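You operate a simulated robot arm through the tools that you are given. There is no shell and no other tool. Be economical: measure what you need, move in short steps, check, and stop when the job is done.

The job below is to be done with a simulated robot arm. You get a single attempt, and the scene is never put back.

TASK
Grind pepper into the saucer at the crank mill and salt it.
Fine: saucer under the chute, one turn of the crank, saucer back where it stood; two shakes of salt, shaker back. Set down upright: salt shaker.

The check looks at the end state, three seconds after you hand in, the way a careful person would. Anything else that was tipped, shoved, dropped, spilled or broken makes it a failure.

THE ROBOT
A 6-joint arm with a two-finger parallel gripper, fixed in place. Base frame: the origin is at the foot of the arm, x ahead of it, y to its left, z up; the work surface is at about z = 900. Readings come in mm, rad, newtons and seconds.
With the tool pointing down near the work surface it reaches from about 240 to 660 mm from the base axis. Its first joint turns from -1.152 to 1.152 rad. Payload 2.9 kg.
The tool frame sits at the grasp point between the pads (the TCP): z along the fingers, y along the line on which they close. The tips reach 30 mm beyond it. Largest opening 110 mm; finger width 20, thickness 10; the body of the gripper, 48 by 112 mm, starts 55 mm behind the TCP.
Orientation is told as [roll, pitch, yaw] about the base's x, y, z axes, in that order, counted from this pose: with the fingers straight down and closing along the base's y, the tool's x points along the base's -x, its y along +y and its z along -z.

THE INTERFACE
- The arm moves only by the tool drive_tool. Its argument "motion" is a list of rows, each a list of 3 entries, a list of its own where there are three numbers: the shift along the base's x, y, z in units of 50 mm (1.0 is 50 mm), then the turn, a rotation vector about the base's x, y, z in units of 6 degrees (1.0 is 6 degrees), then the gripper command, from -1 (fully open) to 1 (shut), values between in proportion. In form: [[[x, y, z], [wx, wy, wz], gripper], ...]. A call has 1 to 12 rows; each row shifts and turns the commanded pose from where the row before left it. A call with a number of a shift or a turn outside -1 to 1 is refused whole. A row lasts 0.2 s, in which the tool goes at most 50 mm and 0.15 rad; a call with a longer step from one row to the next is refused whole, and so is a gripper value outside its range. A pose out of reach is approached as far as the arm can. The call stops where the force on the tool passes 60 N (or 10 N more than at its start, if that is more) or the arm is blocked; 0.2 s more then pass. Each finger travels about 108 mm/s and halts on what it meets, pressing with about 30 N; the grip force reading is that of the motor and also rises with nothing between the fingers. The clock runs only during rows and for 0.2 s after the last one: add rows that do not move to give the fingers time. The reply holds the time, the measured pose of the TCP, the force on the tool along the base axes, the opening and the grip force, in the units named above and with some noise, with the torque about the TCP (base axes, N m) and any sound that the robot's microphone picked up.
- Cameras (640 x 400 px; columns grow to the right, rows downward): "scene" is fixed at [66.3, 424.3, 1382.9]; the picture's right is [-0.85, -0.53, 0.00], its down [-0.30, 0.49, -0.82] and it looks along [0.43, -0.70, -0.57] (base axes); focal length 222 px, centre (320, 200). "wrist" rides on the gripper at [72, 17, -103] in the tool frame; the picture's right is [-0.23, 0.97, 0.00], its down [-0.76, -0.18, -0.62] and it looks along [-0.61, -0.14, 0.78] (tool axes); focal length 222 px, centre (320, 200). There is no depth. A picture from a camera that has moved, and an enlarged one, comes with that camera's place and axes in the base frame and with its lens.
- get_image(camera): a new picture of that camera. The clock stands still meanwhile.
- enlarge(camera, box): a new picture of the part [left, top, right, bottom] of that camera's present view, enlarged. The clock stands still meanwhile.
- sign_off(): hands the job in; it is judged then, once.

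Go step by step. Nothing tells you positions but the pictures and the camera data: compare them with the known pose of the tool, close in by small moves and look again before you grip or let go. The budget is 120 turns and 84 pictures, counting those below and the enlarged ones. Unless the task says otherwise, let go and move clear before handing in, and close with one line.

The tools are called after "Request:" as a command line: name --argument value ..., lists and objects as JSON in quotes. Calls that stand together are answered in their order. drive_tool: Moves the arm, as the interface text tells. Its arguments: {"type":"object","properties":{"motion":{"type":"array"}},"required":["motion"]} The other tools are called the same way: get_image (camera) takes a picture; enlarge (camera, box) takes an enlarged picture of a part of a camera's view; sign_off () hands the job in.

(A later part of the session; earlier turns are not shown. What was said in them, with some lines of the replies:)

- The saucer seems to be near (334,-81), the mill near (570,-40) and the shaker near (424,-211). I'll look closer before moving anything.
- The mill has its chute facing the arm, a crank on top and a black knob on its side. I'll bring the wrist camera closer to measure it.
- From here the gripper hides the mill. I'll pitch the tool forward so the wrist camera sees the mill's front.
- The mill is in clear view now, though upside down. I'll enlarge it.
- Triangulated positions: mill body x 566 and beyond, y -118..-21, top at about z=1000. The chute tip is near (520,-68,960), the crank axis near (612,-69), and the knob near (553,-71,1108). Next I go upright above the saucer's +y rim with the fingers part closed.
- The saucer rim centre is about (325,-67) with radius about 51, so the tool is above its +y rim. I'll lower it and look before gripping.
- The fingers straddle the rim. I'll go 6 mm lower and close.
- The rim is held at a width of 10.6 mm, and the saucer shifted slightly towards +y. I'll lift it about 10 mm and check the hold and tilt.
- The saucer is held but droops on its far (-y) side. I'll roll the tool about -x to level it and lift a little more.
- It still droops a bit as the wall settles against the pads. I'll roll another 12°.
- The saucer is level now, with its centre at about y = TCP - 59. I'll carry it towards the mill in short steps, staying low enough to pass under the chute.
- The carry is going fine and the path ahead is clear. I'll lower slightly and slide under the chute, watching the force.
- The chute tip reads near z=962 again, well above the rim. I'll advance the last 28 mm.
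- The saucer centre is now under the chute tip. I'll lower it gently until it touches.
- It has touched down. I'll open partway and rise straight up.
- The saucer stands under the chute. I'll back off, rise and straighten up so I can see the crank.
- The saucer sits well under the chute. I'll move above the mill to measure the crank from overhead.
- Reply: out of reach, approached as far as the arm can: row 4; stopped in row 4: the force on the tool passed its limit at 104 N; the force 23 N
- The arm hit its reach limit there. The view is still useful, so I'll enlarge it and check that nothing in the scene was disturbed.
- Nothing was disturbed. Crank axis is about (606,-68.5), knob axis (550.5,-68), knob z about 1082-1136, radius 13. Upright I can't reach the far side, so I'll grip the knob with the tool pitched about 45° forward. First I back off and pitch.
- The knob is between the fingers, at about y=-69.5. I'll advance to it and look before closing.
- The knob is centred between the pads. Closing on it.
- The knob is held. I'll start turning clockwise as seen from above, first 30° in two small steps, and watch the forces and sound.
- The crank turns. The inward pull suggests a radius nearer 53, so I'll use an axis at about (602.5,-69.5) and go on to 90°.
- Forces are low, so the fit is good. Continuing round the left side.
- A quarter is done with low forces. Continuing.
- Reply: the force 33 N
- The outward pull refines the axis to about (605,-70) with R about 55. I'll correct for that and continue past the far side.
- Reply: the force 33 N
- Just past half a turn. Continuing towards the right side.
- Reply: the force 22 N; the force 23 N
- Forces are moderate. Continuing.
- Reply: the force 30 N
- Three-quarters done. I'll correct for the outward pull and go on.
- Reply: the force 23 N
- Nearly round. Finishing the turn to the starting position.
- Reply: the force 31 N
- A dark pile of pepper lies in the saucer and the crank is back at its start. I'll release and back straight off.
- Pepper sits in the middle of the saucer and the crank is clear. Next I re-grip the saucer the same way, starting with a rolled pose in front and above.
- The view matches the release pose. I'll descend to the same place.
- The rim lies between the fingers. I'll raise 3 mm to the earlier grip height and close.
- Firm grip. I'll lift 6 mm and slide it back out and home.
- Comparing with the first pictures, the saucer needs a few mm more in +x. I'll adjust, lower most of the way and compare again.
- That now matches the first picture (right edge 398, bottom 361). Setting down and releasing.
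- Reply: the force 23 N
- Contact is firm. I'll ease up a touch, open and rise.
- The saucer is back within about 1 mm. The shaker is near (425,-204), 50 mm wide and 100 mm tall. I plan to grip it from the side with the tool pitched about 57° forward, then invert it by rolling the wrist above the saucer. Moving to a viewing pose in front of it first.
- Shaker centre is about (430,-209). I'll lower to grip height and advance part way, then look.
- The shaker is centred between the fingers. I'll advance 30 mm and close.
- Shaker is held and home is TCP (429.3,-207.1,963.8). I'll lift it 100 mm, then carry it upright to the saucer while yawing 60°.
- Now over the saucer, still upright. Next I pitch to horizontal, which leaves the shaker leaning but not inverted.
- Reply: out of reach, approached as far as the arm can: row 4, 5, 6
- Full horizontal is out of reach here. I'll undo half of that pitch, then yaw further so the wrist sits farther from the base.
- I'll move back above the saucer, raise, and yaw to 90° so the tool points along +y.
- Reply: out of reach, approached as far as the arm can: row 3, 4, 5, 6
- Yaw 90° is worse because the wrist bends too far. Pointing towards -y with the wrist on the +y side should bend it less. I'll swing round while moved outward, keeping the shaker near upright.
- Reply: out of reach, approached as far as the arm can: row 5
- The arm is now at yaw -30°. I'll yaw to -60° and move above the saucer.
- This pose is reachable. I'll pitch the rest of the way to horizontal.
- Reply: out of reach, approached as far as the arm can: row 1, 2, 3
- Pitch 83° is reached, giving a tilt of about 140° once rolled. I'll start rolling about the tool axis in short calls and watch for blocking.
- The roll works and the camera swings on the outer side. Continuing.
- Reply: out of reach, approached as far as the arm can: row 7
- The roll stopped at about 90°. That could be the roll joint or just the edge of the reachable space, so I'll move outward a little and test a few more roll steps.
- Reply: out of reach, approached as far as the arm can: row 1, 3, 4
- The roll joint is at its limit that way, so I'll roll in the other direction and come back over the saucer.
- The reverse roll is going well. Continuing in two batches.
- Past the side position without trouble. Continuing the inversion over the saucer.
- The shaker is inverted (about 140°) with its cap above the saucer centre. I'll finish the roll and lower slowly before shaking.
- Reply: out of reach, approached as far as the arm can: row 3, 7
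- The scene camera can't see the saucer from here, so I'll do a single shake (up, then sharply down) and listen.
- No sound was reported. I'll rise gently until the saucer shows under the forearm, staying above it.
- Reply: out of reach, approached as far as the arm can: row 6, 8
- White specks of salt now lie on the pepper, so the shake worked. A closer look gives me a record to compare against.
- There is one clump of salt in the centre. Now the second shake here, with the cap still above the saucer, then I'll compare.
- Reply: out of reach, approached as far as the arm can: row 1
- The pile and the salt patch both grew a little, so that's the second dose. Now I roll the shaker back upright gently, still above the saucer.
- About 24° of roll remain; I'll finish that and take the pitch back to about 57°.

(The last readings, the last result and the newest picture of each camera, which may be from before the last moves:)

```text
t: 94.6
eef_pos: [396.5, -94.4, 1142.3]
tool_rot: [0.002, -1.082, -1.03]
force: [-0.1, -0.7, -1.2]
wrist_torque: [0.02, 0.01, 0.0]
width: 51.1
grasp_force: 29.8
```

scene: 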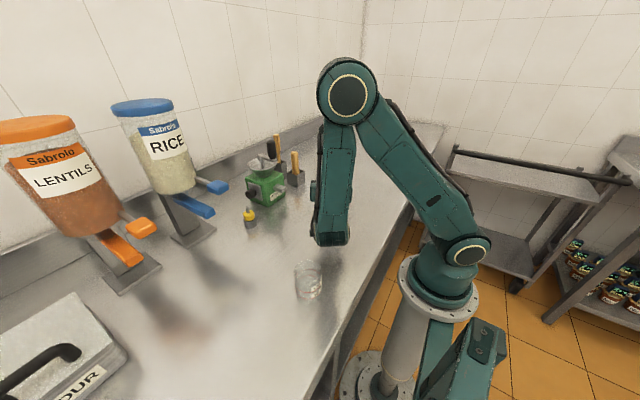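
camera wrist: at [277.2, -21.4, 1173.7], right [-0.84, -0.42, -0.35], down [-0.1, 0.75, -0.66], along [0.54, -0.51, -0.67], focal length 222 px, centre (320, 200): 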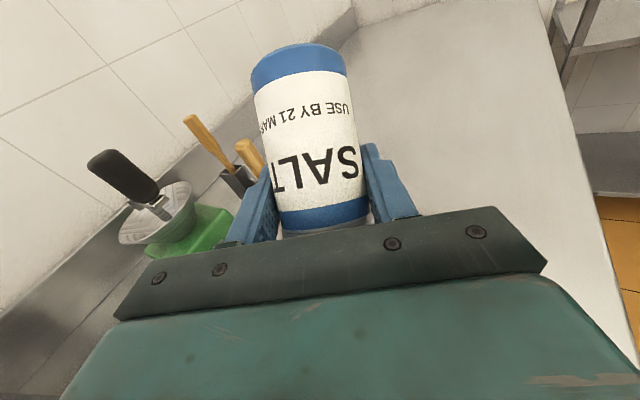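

Upright and nearly at the grip pitch. I'll yaw back to 0 and carry the shaker home.

Request:
drive_tool --motion '[[[0, 0, 0], [0.69, 0.4, 0], 1], [[0.067, -0.227, -0.1], [0, 0, 0.977], 1], [[0.067, -0.227, -0.1], [0, 0, 0.977], 1], [[0.067, -0.227, -0.1], [0, 0, 0.977], 1], [[0.067, -0.227, -0.1], [0, 0, 0.977], 1], [[0.067, -0.227, -0.1], [0, 0, 0.977], 1], [[0.067, -0.227, -0.1], [0, 0, 0.977], 1], [[0.067, -0.227, -0.1], [0, 0, 0.977], 1], [[0.067, -0.227, -0.1], [0, 0, 0.977], 1], [[0.067, -0.227, -0.1], [0, 0, 0.977], 1], [[0.067, -0.227, -0.1], [0, 0, 0.977], 1], [[0, 0, 0], [0, 0, 0], 1]]'

Request:
enlarge --camera "scene" --box '[280, 140, 380, 240]'

```text
t: 97.2
eef_pos: [431.2, -208.0, 1092.2]
tool_rot: [0.004, -1.001, -0.008]
force: [-0.2, -0.3, -0.6]
wrist_torque: [0.0, 0.03, 0.0]
width: 51.1
grasp_force: 30.2
```

```text
4.00 times, centred on (330, 190) of scene
camera zoom: at [66.3, 424.3, 1382.9], right [-0.85, -0.53, 0.0], down [-0.3, 0.49, -0.82], along [0.43, -0.7, -0.57], focal length 890 px, centre (280, 240)
```

zoom: 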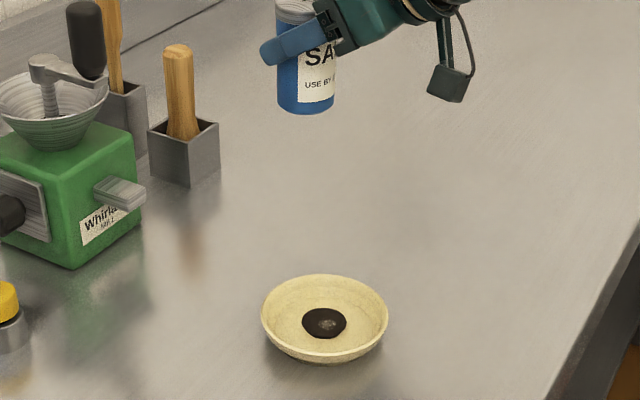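

All fine. I'll lower it onto its spot, slowing near the table.

Request:
drive_tool --motion '[[[-0.04, 0.02, -0.5], [0.0, 0, 0], 1], [[0, 0, -0.6], [0, 0, 0], 1], [[0, 0, -0.6], [0, 0, 0], 1], [[0, 0, -0.5], [0, 0, 0], 1], [[0, 0, -0.2], [0, 0, 0], 1], [[0, 0, -0.06], [0, 0, 0], 1], [[0, 0, 0], [0, 0, 0], 1]]'

Request:
enlarge --camera "scene" --box '[280, 140, 380, 240]'

```text
t: 98.8
eef_pos: [429.7, -208.7, 968.5]
tool_rot: [0.006, -1.0, -0.01]
force: [1.2, 0.2, -1.5]
wrist_torque: [0.02, -0.01, -0.01]
width: 51.0
grasp_force: 29.8
```

```text
4.00 times, centred on (330, 190) of scene
camera zoom: at [66.3, 424.3, 1382.9], right [-0.85, -0.53, 0.0], down [-0.3, 0.49, -0.82], along [0.43, -0.7, -0.57], focal length 890 px, centre (280, 240)
```

zoom: 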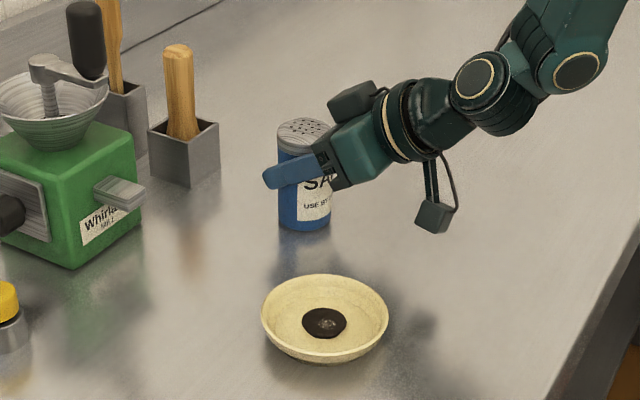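

About 4 mm remain.

Request:
drive_tool --motion '[[[0, 0.02, -0.05], [0, 0, 0], 1], [[0, 0, -0.03], [0, 0, 0], 1], [[0, 0, 0], [0, 0, 0], 1]]'

```text
t: 99.6
eef_pos: [430.6, -208.6, 965.9]
tool_rot: [0.0, -1.006, -0.007]
force: [-2.4, -0.4, 26.0]
wrist_torque: [-0.27, -0.33, -0.15]
width: 51.2
grasp_force: 30.0
```

It's touching. I'll ease the pressure, open slowly and look.

Request:
drive_tool --motion '[[[0, 0, 0.03], [0, 0, 0], 1], [[0, 0, 0], [0, 0, 0], 0.04], [[0, 0, 0], [0, 0, 0], -0.1], [[0, 0, 0], [0, 0, 0], -0.5], [[0, 0, 0], [0, 0, 0], -0.5], [[0, 0, 0], [0, 0, 0], -0.5]]'

Request:
get_image --camera "wrist"

```text
t: 101.0
eef_pos: [430.0, -207.6, 965.0]
tool_rot: [0.005, -1.0, -0.009]
force: [-0.4, 0.2, 0.3]
wrist_torque: [0.0, 0.0, -0.03]
width: 82.4
grasp_force: 0.0
```

```text
9 pictures are left
camera wrist: at [304.4, -190.9, 959.7], right [0.13, 0.97, 0.19], down [-0.11, -0.18, 0.98], along [0.99, -0.15, 0.09], focal length 222 px, centre (320, 200)
```

wrist: 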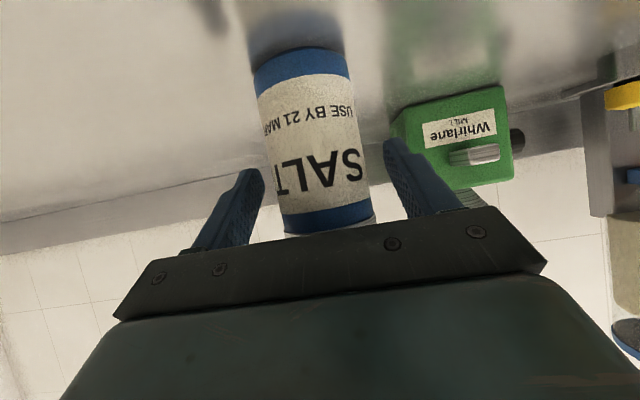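

The shaker stands upright on its spot. I'll back straight away along -x, then rise.

Request:
drive_tool --motion '[[[-0.4, 0, 0], [0, 0, 0], -0.5], [[-0.5, 0, 0], [0, 0, 0], -0.5], [[-0.5, 0, 0.1], [0, 0, 0], -0.5], [[-0.2, 0, 0.6], [0, 0, 0], -0.5], [[0, 0, 0.8], [0, 0.8, 0], -0.5], [[0, 0, 0.8], [0, 0.8, 0], -0.5], [[0, 0, 0.8], [0, 0.8, 0], -0.5], [[0, 0, 0], [0, 0, 0], -0.5]]'

Request:
get_image --camera "scene"

Request:
enlarge --camera "scene" --box '[280, 150, 380, 240]'

Request:
enlarge --camera "scene" --box '[316, 206, 346, 234]'

```text
t: 102.8
eef_pos: [347.2, -204.5, 1118.3]
tool_rot: [0.001, -0.747, -0.007]
force: [0.4, 0.2, 0.5]
wrist_torque: [-0.02, -0.03, -0.02]
width: 82.5
grasp_force: 0.0
```

```text
8 pictures are left
```

scene: 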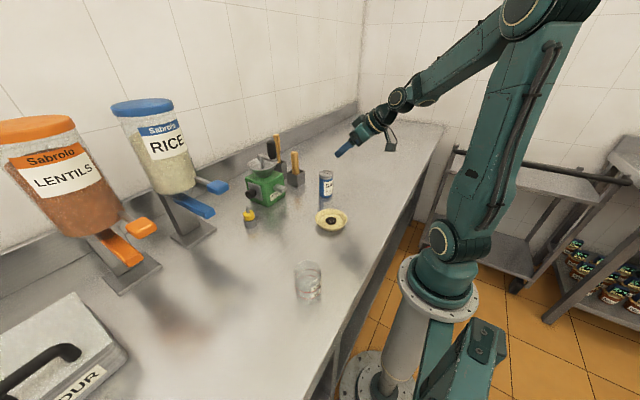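

```text
4.44 times, centred on (330, 195) of scene
camera zoom: at [66.2, 424.3, 1382.9], right [-0.85, -0.53, 0.0], down [-0.3, 0.49, -0.82], along [0.43, -0.7, -0.57], focal length 989 px, centre (276, 222)
```

zoom: 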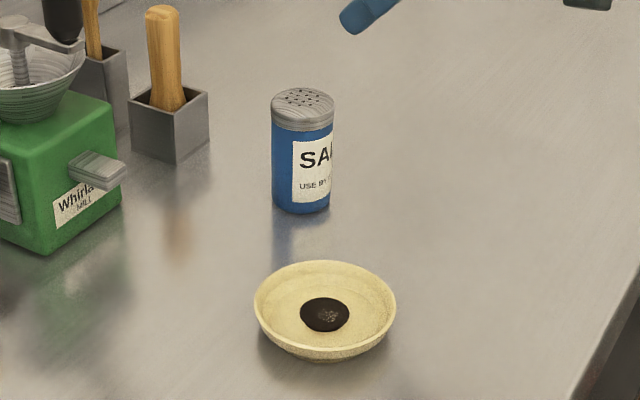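

```text
14.29 times, centred on (331, 220) of scene
camera zoom: at [66.2, 424.3, 1382.9], right [-0.85, -0.53, 0.0], down [-0.3, 0.49, -0.82], along [0.43, -0.7, -0.57], focal length 3179 px, centre (163, -86)
```

zoom: 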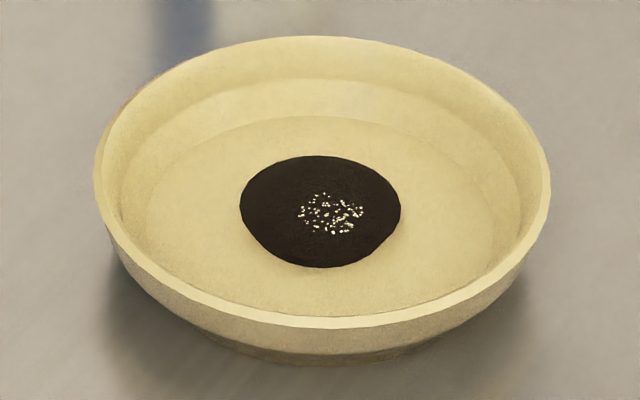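

Everything stands in place: the saucer is home with pepper and salt, the shaker is upright within about 3 mm of its spot, and the arm is clear. Handing in.

Request:
sign_off

```text
The job is handed in.
```

I turned the crank once to grind pepper into the saucer and salted it with two shakes; the saucer is back where it stood and the salt shaker is upright within about 3 mm of its spot.
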